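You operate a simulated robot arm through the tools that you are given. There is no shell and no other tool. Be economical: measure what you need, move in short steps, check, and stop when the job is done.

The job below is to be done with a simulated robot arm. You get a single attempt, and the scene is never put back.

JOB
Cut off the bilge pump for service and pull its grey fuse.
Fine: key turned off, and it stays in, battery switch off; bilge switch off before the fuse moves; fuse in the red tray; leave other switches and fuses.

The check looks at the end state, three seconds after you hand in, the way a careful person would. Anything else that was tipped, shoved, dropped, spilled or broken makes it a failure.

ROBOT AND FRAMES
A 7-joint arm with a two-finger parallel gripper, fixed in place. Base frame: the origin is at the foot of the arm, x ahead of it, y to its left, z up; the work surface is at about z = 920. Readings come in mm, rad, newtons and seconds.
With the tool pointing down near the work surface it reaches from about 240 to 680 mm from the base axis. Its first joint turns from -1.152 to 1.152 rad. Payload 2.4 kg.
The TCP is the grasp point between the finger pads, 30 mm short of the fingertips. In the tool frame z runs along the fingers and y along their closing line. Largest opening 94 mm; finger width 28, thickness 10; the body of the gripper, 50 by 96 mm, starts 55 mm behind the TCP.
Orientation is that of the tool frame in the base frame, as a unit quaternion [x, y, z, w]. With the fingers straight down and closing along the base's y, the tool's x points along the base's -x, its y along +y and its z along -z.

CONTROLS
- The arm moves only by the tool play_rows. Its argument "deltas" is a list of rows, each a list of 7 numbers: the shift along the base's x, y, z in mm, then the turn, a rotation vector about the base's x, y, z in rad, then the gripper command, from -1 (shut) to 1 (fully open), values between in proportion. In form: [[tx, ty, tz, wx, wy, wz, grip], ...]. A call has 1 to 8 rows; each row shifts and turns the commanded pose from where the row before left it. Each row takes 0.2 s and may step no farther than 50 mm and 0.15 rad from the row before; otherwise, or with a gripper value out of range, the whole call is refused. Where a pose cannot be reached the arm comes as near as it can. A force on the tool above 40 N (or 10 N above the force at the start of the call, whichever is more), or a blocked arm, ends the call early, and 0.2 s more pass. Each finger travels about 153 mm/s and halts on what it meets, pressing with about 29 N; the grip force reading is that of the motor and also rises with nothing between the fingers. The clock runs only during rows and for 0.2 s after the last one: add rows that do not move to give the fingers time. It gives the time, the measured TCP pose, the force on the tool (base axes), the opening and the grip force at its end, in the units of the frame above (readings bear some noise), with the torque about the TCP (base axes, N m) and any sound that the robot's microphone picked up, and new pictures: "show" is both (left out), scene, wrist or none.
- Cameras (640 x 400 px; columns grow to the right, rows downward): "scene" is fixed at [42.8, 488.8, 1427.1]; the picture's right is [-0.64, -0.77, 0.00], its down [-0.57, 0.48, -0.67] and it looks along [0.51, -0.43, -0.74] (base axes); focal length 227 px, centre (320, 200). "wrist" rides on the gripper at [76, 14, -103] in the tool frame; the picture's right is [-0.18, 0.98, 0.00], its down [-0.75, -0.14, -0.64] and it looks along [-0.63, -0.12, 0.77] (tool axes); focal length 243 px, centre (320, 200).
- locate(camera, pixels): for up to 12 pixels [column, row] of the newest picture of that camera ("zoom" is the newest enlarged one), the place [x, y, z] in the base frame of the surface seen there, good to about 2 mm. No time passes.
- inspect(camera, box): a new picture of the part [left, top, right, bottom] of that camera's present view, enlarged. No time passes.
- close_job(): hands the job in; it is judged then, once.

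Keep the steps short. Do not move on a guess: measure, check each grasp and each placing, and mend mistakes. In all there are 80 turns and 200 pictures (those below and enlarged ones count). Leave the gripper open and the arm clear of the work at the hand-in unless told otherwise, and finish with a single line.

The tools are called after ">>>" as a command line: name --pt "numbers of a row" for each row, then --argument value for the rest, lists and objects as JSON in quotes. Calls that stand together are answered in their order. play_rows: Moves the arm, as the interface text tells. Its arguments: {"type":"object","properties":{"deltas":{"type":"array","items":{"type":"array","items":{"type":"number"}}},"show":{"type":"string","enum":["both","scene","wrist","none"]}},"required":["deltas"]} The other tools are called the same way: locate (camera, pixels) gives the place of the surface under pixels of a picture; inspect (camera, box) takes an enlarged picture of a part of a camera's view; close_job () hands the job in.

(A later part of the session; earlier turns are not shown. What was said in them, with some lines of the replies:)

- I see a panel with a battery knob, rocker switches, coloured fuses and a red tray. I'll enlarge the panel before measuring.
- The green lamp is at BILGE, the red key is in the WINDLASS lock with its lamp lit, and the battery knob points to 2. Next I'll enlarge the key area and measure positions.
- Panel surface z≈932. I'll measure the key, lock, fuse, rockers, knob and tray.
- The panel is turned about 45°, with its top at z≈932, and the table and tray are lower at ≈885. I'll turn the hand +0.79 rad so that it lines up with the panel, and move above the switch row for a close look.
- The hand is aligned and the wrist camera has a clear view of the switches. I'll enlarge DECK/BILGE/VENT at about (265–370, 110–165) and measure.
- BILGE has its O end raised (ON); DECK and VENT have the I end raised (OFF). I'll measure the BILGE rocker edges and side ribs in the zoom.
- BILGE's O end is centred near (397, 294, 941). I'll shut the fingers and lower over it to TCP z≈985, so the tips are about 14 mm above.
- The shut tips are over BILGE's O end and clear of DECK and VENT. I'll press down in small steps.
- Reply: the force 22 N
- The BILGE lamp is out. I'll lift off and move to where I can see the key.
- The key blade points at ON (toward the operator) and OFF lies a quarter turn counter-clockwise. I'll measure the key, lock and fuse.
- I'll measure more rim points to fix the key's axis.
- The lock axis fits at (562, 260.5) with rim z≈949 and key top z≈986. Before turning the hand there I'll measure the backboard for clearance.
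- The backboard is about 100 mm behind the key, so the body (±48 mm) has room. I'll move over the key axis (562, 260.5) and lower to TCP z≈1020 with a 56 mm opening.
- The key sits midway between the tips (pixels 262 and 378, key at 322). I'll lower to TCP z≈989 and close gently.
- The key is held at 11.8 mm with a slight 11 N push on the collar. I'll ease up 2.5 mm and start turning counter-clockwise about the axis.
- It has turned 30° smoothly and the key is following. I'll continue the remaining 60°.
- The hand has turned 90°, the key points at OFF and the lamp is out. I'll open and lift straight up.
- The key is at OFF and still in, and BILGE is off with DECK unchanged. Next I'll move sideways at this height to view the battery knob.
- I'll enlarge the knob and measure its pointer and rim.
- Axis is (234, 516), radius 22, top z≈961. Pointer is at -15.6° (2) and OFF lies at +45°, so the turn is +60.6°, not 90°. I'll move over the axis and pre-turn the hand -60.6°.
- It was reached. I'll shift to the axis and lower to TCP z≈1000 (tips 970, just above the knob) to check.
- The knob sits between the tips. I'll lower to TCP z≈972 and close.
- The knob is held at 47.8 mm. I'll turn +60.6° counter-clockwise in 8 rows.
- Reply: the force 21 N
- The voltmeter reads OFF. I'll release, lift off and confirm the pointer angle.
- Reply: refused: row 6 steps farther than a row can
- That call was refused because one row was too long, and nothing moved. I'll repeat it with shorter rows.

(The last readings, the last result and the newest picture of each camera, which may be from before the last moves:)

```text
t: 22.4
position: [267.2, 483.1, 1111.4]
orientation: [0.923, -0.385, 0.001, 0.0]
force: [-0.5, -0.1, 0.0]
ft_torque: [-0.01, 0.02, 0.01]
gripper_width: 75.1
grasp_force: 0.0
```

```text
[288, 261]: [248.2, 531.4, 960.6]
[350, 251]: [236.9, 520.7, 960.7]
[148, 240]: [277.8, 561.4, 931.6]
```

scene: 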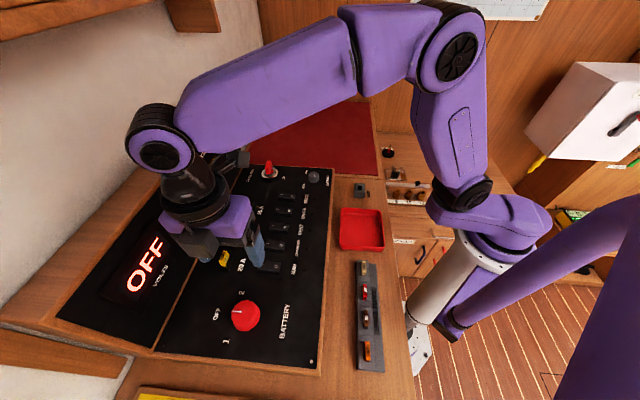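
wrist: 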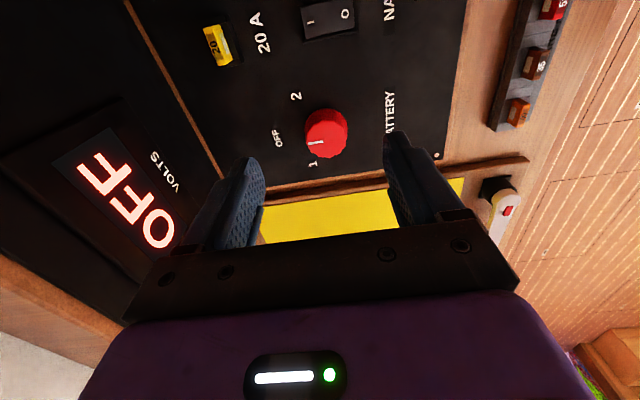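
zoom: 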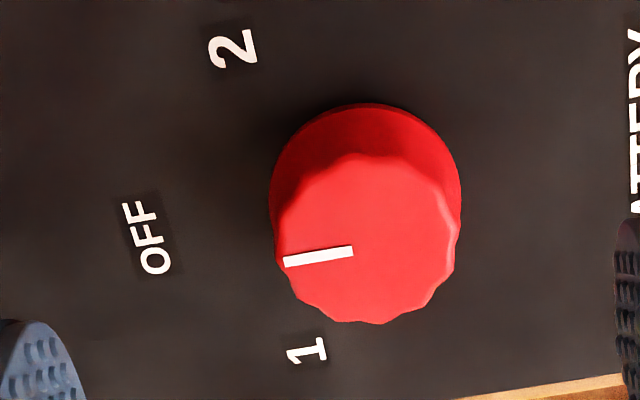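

The pointer is at 43.5° and OFF is at about 45°, so the battery is off. Next I'll move to view the grey fuse.

>>> play_rows --pt "36.4 -20.4 0 0 0 0 0" --pt "36.4 -20.4 0 0 0 0 0" --pt "36.4 -20.4 0 0 0 0 0" --pt "36.4 -20.4 0 0 0 0 0" --pt "36.4 -20.4 0 0 0 0 0" --pt "36.4 -20.4 0 0 0 0 0" --pt "36.4 -20.4 0 0 0 0 0" --pt "0 0 0 0 0 0 0"

>>> inspect --camera "wrist" --box '[270, 100, 366, 175]'

```text
t: 24.2
position: [524.7, 337.6, 1112.4]
orientation: [0.923, -0.385, 0.0, 0.0]
force: [-0.1, 0.4, 0.2]
ft_torque: [0.01, 0.04, 0.02]
gripper_width: 46.8
grasp_force: 0.0
```

scene: 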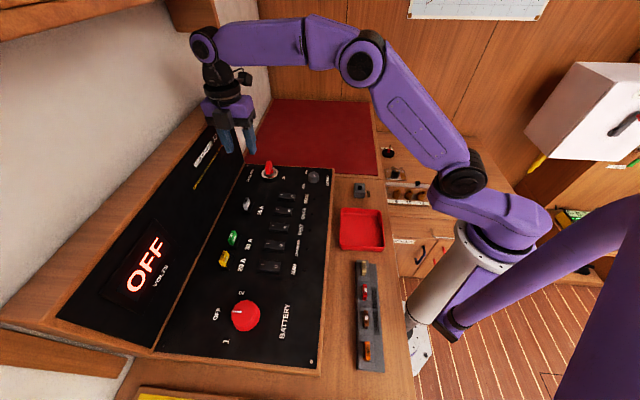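
wrist: 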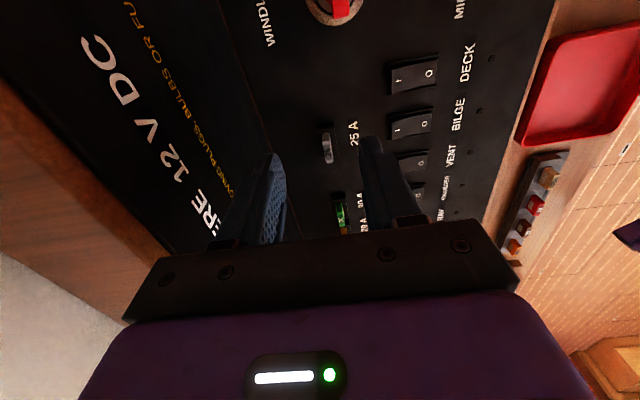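

```text
5.33 times, centred on (318, 138) of wrist
```

zoom: 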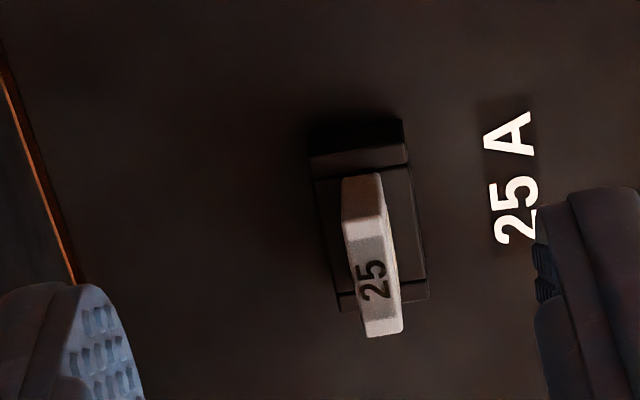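

The fuse is thin across the hand's closing line. I'll measure its top face and holder.

>>> locate --camera "zoom" --pixels '[[350, 225], [384, 223], [370, 225], [375, 280], [362, 280], [392, 280], [372, 332], [398, 328], [384, 332], [360, 190], [410, 250], [330, 250]]'

```text
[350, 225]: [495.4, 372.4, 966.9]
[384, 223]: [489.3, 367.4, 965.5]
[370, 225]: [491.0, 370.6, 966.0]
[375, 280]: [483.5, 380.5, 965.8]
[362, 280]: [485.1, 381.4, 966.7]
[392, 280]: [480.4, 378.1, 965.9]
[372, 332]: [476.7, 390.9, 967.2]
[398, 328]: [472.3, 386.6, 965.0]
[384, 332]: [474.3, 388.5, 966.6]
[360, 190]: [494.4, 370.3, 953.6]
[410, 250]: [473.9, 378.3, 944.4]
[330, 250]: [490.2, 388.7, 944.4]
```

The fuse centre is (483.3, 379.4), top z≈966, holder top z≈944. I'll move over it and lower to TCP z≈1005.

>>> play_rows --pt "-20.7 20.9 0 0 0 0 0" --pt "-20.7 20.9 0 0 0 0 0" --pt "0 0 -35 0 0 0 0" --pt "0 0 -35 0 0 0 0" --pt "0 0 -27 0 0 0 0" --pt "0 0 -10 0 0 0 0" --pt "0 0 0 0 0 0 0"

```text
t: 25.8
position: [480.5, 378.5, 1007.1]
orientation: [0.923, -0.385, 0.0, 0.0]
force: [0.7, -0.4, -0.1]
ft_torque: [0.0, -0.02, -0.01]
gripper_width: 47.1
grasp_force: 0.1
```

scene: 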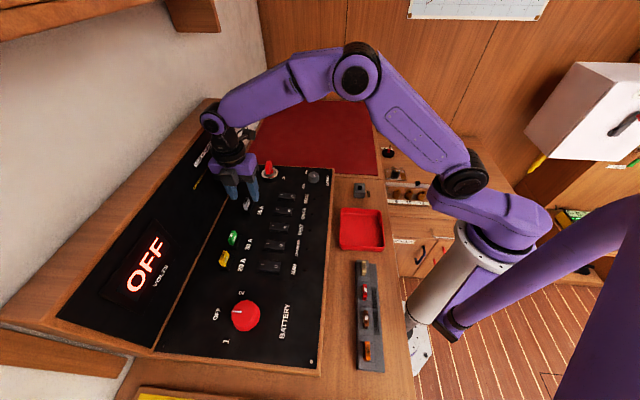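
wrist: 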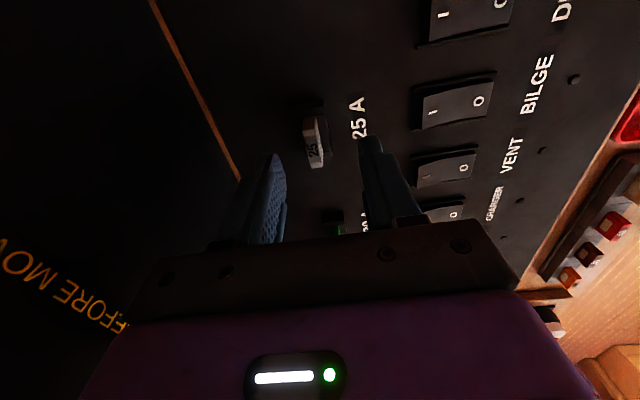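

The fuse (px 314) is about 2–3 mm toward the backboard from the finger midline (321). I'll shift by (+2.5, +1), lower to z≈979 and close.

>>> play_rows --pt "2.5 1 -8 0 0 0 0" --pt "0 0 -12 0 0 0 0" --pt "0 0 -8 0 0 0 0" --pt "0 0 0 0 0 0 -0.4" --pt "0 0 0 0 0 0 -0.7" --pt "0 0 0 0 0 0 -1" --pt "0 0 0 0 0 0 -1"

>>> inspect --camera "wrist" --box '[270, 100, 366, 175]'

```text
t: 27.4
position: [485.8, 378.3, 979.2]
orientation: [0.923, -0.386, -0.001, 0.0]
force: [0.1, 0.9, -0.7]
ft_torque: [-0.01, 0.03, 0.01]
gripper_width: 6.7
grasp_force: 29.4
```

scene: 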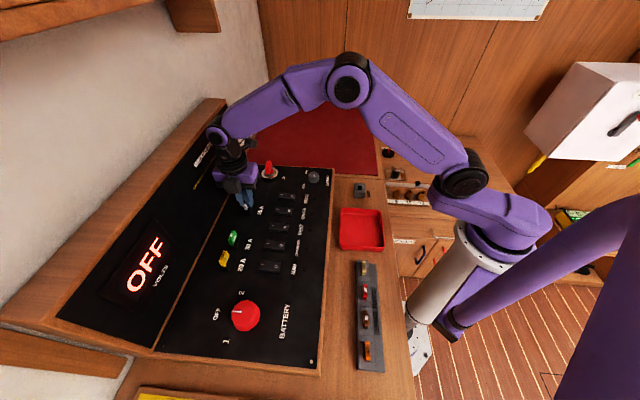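
wrist: 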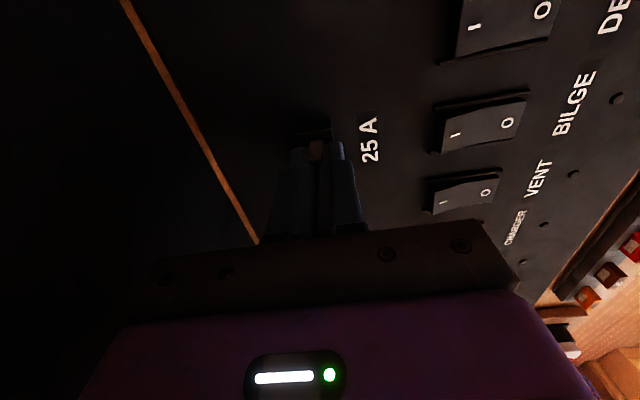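

```text
5.33 times, centred on (318, 138) of wrist
```

zoom: 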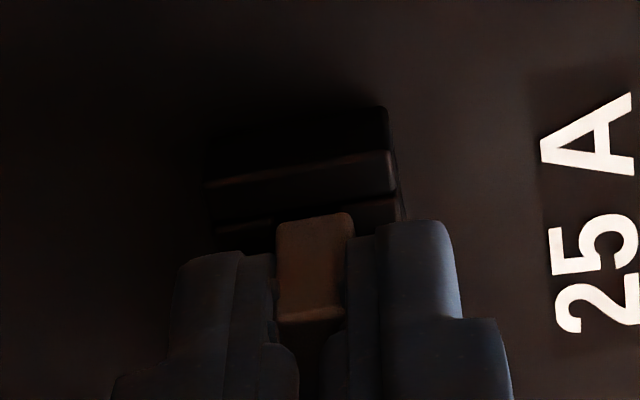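

The fuse is held at 6.7 mm. I'll pull straight up in small steps.

>>> play_rows --pt "0 0 3 0 0 0 -1" --pt "0 0 4 0 0 0 -1" --pt "0 0 6 0 0 0 -1" --pt "0 0 10 0 0 0 -1" --pt "0 0 20 0 0 0 -1" --pt "0 0 35 0 0 0 -1" --pt "0 0 40 0 0 0 -1"

>>> inspect --camera "wrist" --box '[270, 100, 366, 175]'

```text
t: 29.0
position: [485.4, 381.4, 1097.1]
orientation: [0.923, -0.385, 0.0, 0.0]
force: [0.1, 0.6, 0.3]
ft_torque: [-0.02, 0.03, 0.0]
gripper_width: 6.5
grasp_force: 29.2
```

scene: 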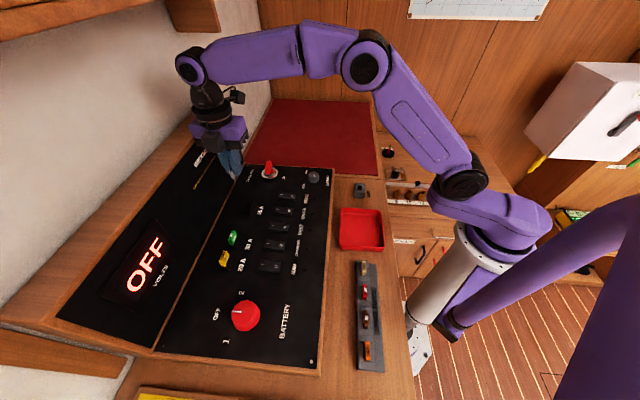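
wrist: 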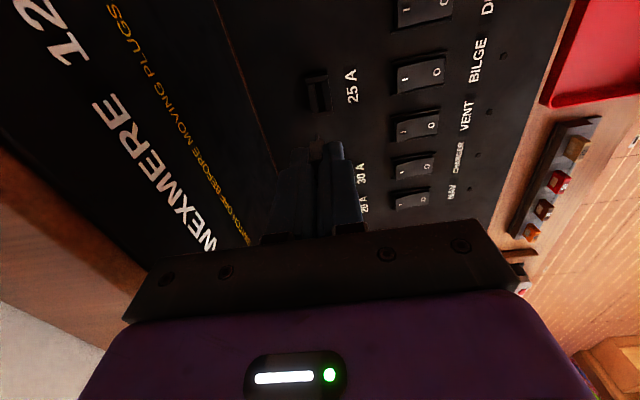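

```text
5.33 times, centred on (318, 138) of wrist
```

zoom: 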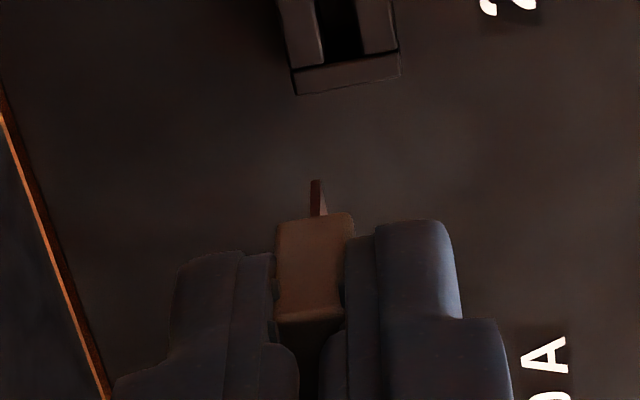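

The fuse is out, and its holder is empty. I'll measure the tray.

>>> locate --camera "scene" --pixels '[[342, 209], [379, 210], [383, 246], [341, 245], [350, 218], [374, 218], [376, 238], [350, 238], [362, 228], [362, 209], [382, 228], [341, 228]]'

>>> inspect --camera "scene" --box '[325, 195, 400, 260]'

```text
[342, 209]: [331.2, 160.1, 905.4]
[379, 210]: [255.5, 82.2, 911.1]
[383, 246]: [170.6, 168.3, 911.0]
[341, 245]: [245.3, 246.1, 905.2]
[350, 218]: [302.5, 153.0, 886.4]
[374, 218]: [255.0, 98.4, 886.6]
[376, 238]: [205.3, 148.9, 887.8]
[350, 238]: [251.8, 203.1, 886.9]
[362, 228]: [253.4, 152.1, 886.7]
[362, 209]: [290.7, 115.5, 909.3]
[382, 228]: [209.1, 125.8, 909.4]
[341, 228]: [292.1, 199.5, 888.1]
```

```text
6.15 times, centred on (362, 228) of scene
```

zoom: 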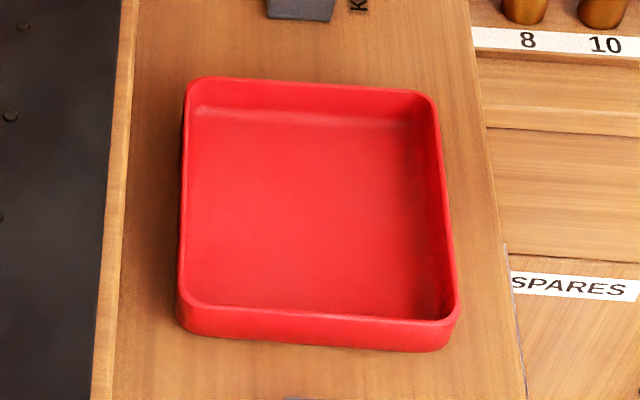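

The tray centre is (252, 163), rim 911, floor 887. I'll carry the fuse over at the present height.

>>> play_rows --pt "-33.3 -31.2 0 0 0 0 -1" --pt "-33.3 -31.2 0 0 0 0 -1" --pt "-33.3 -31.2 0 0 0 0 -1" --pt "-33.3 -31.2 0 0 0 0 -1" --pt "-33.3 -31.2 0 0 0 0 -1" --pt "-33.3 -31.2 0 0 0 0 -1" --pt "-33.3 -31.2 0 0 0 0 -1" --pt "0 0 0 0 0 0 -1"

```text
t: 30.8
position: [253.0, 161.6, 1099.0]
orientation: [0.923, -0.385, 0.0, 0.0]
force: [0.0, 0.7, -0.3]
ft_torque: [0.0, 0.01, 0.01]
gripper_width: 6.5
grasp_force: 29.6
```

scene: 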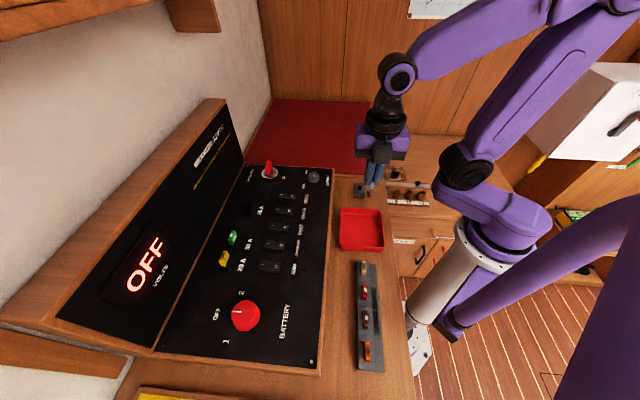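
wrist: 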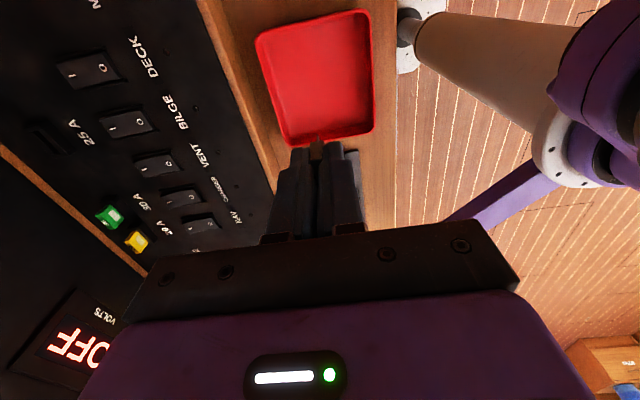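

The fuse is over the tray. I'll lower to z≈957.

>>> play_rows --pt "0 0 -38 0 0 0 -1" --pt "0 0 -38 0 0 0 -1" --pt "0 0 -36 0 0 0 -1" --pt "0 0 -20 0 0 0 -1" --pt "0 0 -10 0 0 0 -1" --pt "0 0 0 0 0 0 -1"

>>> inspect --camera "scene" --box '[325, 180, 400, 260]'

```text
t: 32.2
position: [251.4, 161.8, 952.6]
orientation: [0.923, -0.385, 0.0, 0.0]
force: [-1.1, -0.6, -1.0]
ft_torque: [0.03, 0.01, 0.03]
gripper_width: 6.5
grasp_force: 28.9
```

scene: 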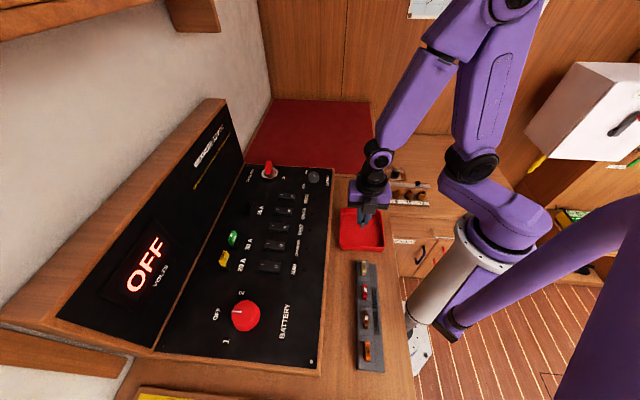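
wrist: 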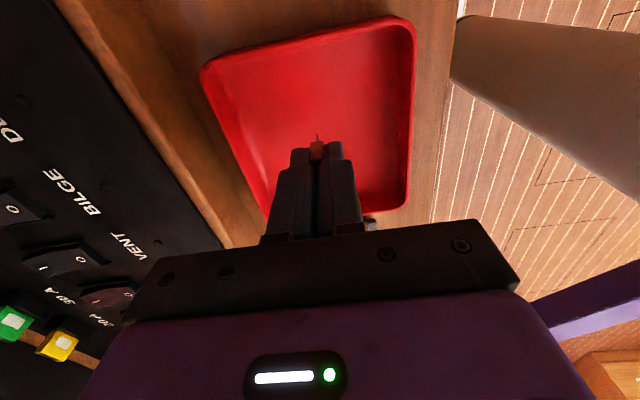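

```text
5.00 times, centred on (362, 220) of scene
```

zoom: 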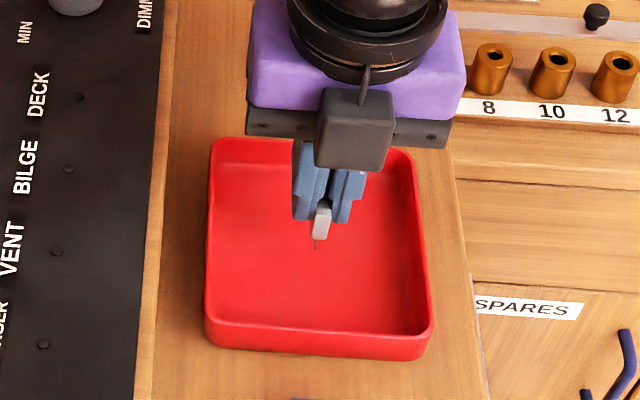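

The fuse is inside the tray, above the floor. I'll lower gently until it's just above or touching.

>>> play_rows --pt "0 0 -4 0 0 0 -1" --pt "0 0 -3 0 0 0 -1" --pt "0 0 -3 0 0 0 -1" --pt "0 0 0 0 0 0 -1" --show "scene"

>>> inspect --camera "scene" --box '[345, 205, 395, 245]'

```text
t: 33.2
position: [250.1, 162.1, 944.2]
orientation: [0.923, -0.385, 0.0, 0.0]
force: [0.3, -1.0, -0.2]
ft_torque: [0.03, 0.01, 0.02]
gripper_width: 6.5
grasp_force: 29.0
```

scene: 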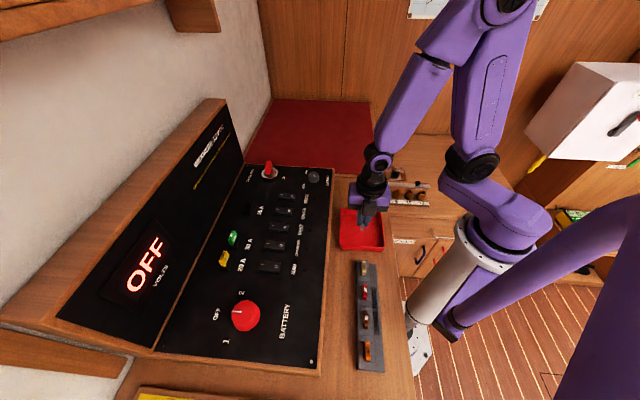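

```text
10.00 times, centred on (370, 225) of scene
```

zoom: 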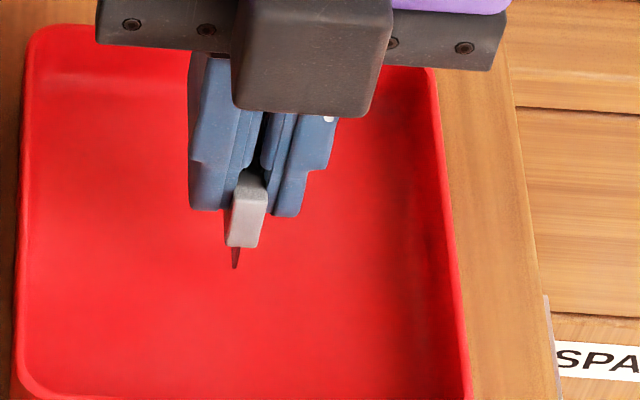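

There's no contact yet. I'll lower up to 10 mm more in 2.5 mm steps.

>>> play_rows --pt "0 0 -2.5 0 0 0 -1" --pt "0 0 -2.5 0 0 0 -1" --pt "0 0 -2.5 0 0 0 -1" --show "none"

```text
t: 34.0
position: [252.2, 162.2, 935.7]
orientation: [0.923, -0.385, 0.0, 0.0]
force: [-0.1, 0.5, 0.9]
ft_torque: [-0.01, 0.03, -0.01]
gripper_width: 6.4
grasp_force: 29.0
```

>>> play_rows --pt "0 0 -2 0 0 0 -1" --pt "0 0 -2 0 0 0 -1" --show "none"

>>> inspect --camera "scene" --box '[345, 205, 395, 245]'

```text
t: 34.6
position: [251.2, 161.9, 932.9]
orientation: [0.923, -0.385, 0.0, 0.0]
force: [-0.2, 0.1, -0.1]
ft_torque: [0.0, -0.02, -0.02]
gripper_width: 6.5
grasp_force: 29.1
```

```text
10.00 times, centred on (370, 225) of scene
```

zoom: 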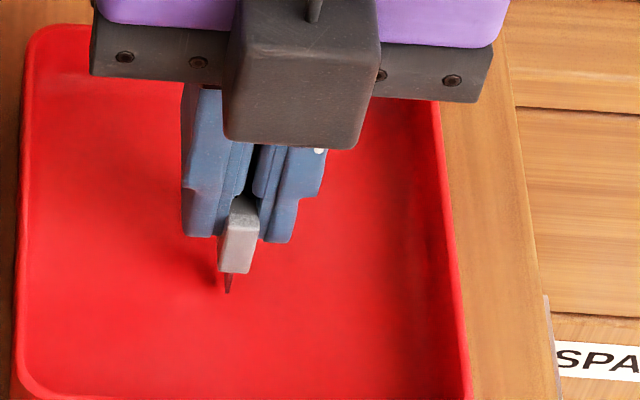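

A contact shadow is near the blade. I'll go down two more 2 mm steps.

>>> play_rows --pt "0 0 -2 0 0 0 -1" --pt "0 0 -2 0 0 0 -1" --show "none"

>>> inspect --camera "scene" --box '[345, 205, 395, 245]'

```text
t: 35.2
position: [251.0, 161.7, 929.0]
orientation: [0.923, -0.386, 0.0, -0.002]
force: [-0.1, -2.8, 26.7]
ft_torque: [0.0, 0.14, 0.0]
gripper_width: 6.8
grasp_force: 28.7
```

```text
10.00 times, centred on (370, 225) of scene
```

zoom: 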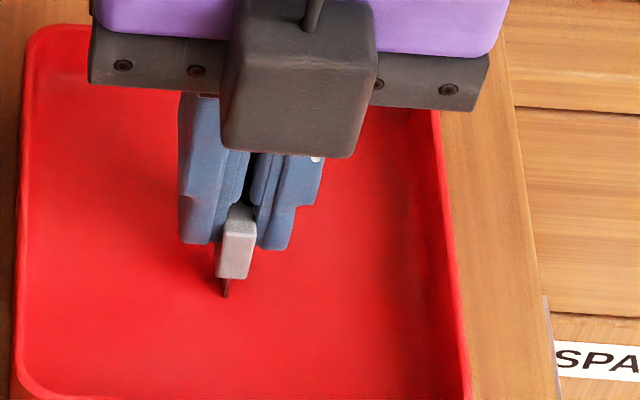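

It's touching the floor at 27 N. I'll ease up 2 mm, open to about 40 mm, and lift away.

>>> play_rows --pt "0 0 2 0 0 0 -1" --pt "0 0 0 0 0 0 -0.6" --pt "0 0 0 0 0 0 -0.3" --pt "0 0 0 0 0 0 -0.2" --pt "0 0 20 0 0 0 -0.2" --pt "0 0 40 0 0 0 -0.2" --pt "0 0 45 0 0 0 0.5" --pt "0 0 45 0 0 0 1"

>>> inspect --camera "scene" --box '[325, 180, 400, 260]'

>>> inspect --camera "scene" --box '[200, 150, 340, 280]'

>>> inspect --camera "scene" --box '[180, 260, 420, 400]'

```text
t: 37.0
position: [252.6, 161.3, 1080.9]
orientation: [0.923, -0.385, -0.001, 0.0]
force: [-0.1, 0.3, 0.2]
ft_torque: [0.05, 0.0, 0.03]
gripper_width: 93.8
grasp_force: 0.0
```

scene: 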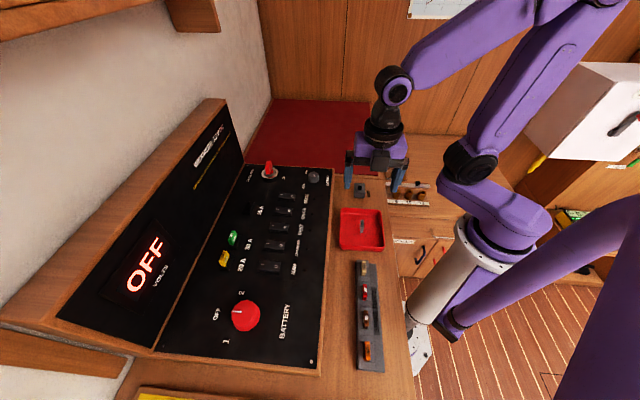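
wrist: 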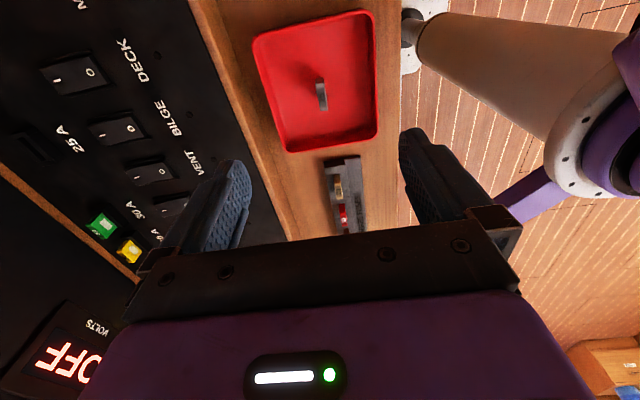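

```text
5.00 times, centred on (362, 220) of scene
```

zoom: 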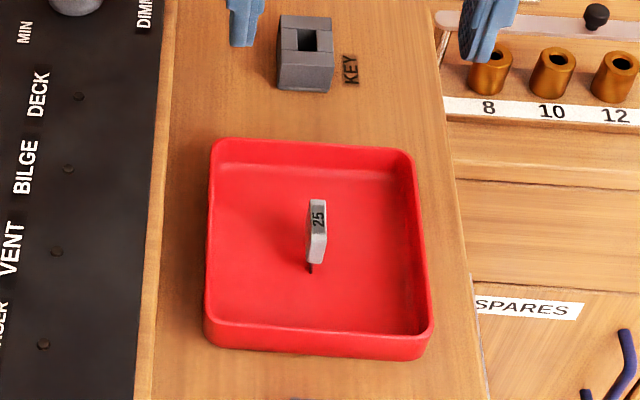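

```text
3.08 times, centred on (270, 215) of scene
```

zoom: 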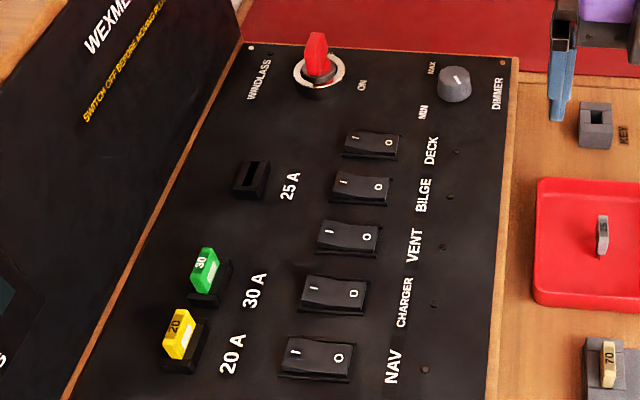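

```text
2.67 times, centred on (300, 330) of scene
```

zoom: 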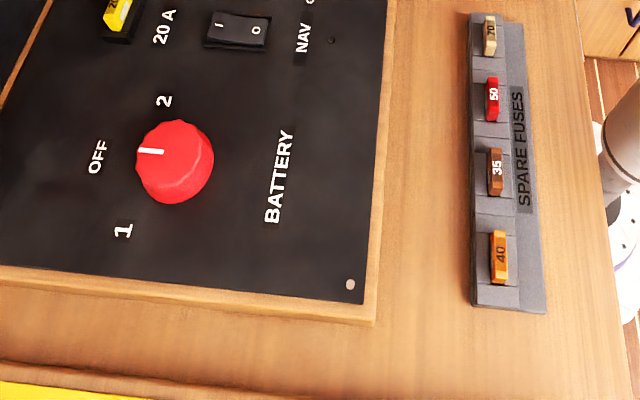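

The fuse is in the red tray, BILGE is off, the key is at OFF and still in, and the battery is at OFF. The other switches and fuses look unchanged, and the arm is clear with the gripper open. I'll hand in.

>>> close_job

```text
The job is handed in.
```

The bilge pump is cut off: bilge switch off first, windlass key turned to OFF and left in, battery switch at OFF, and the grey 25 A fuse in the red tray.
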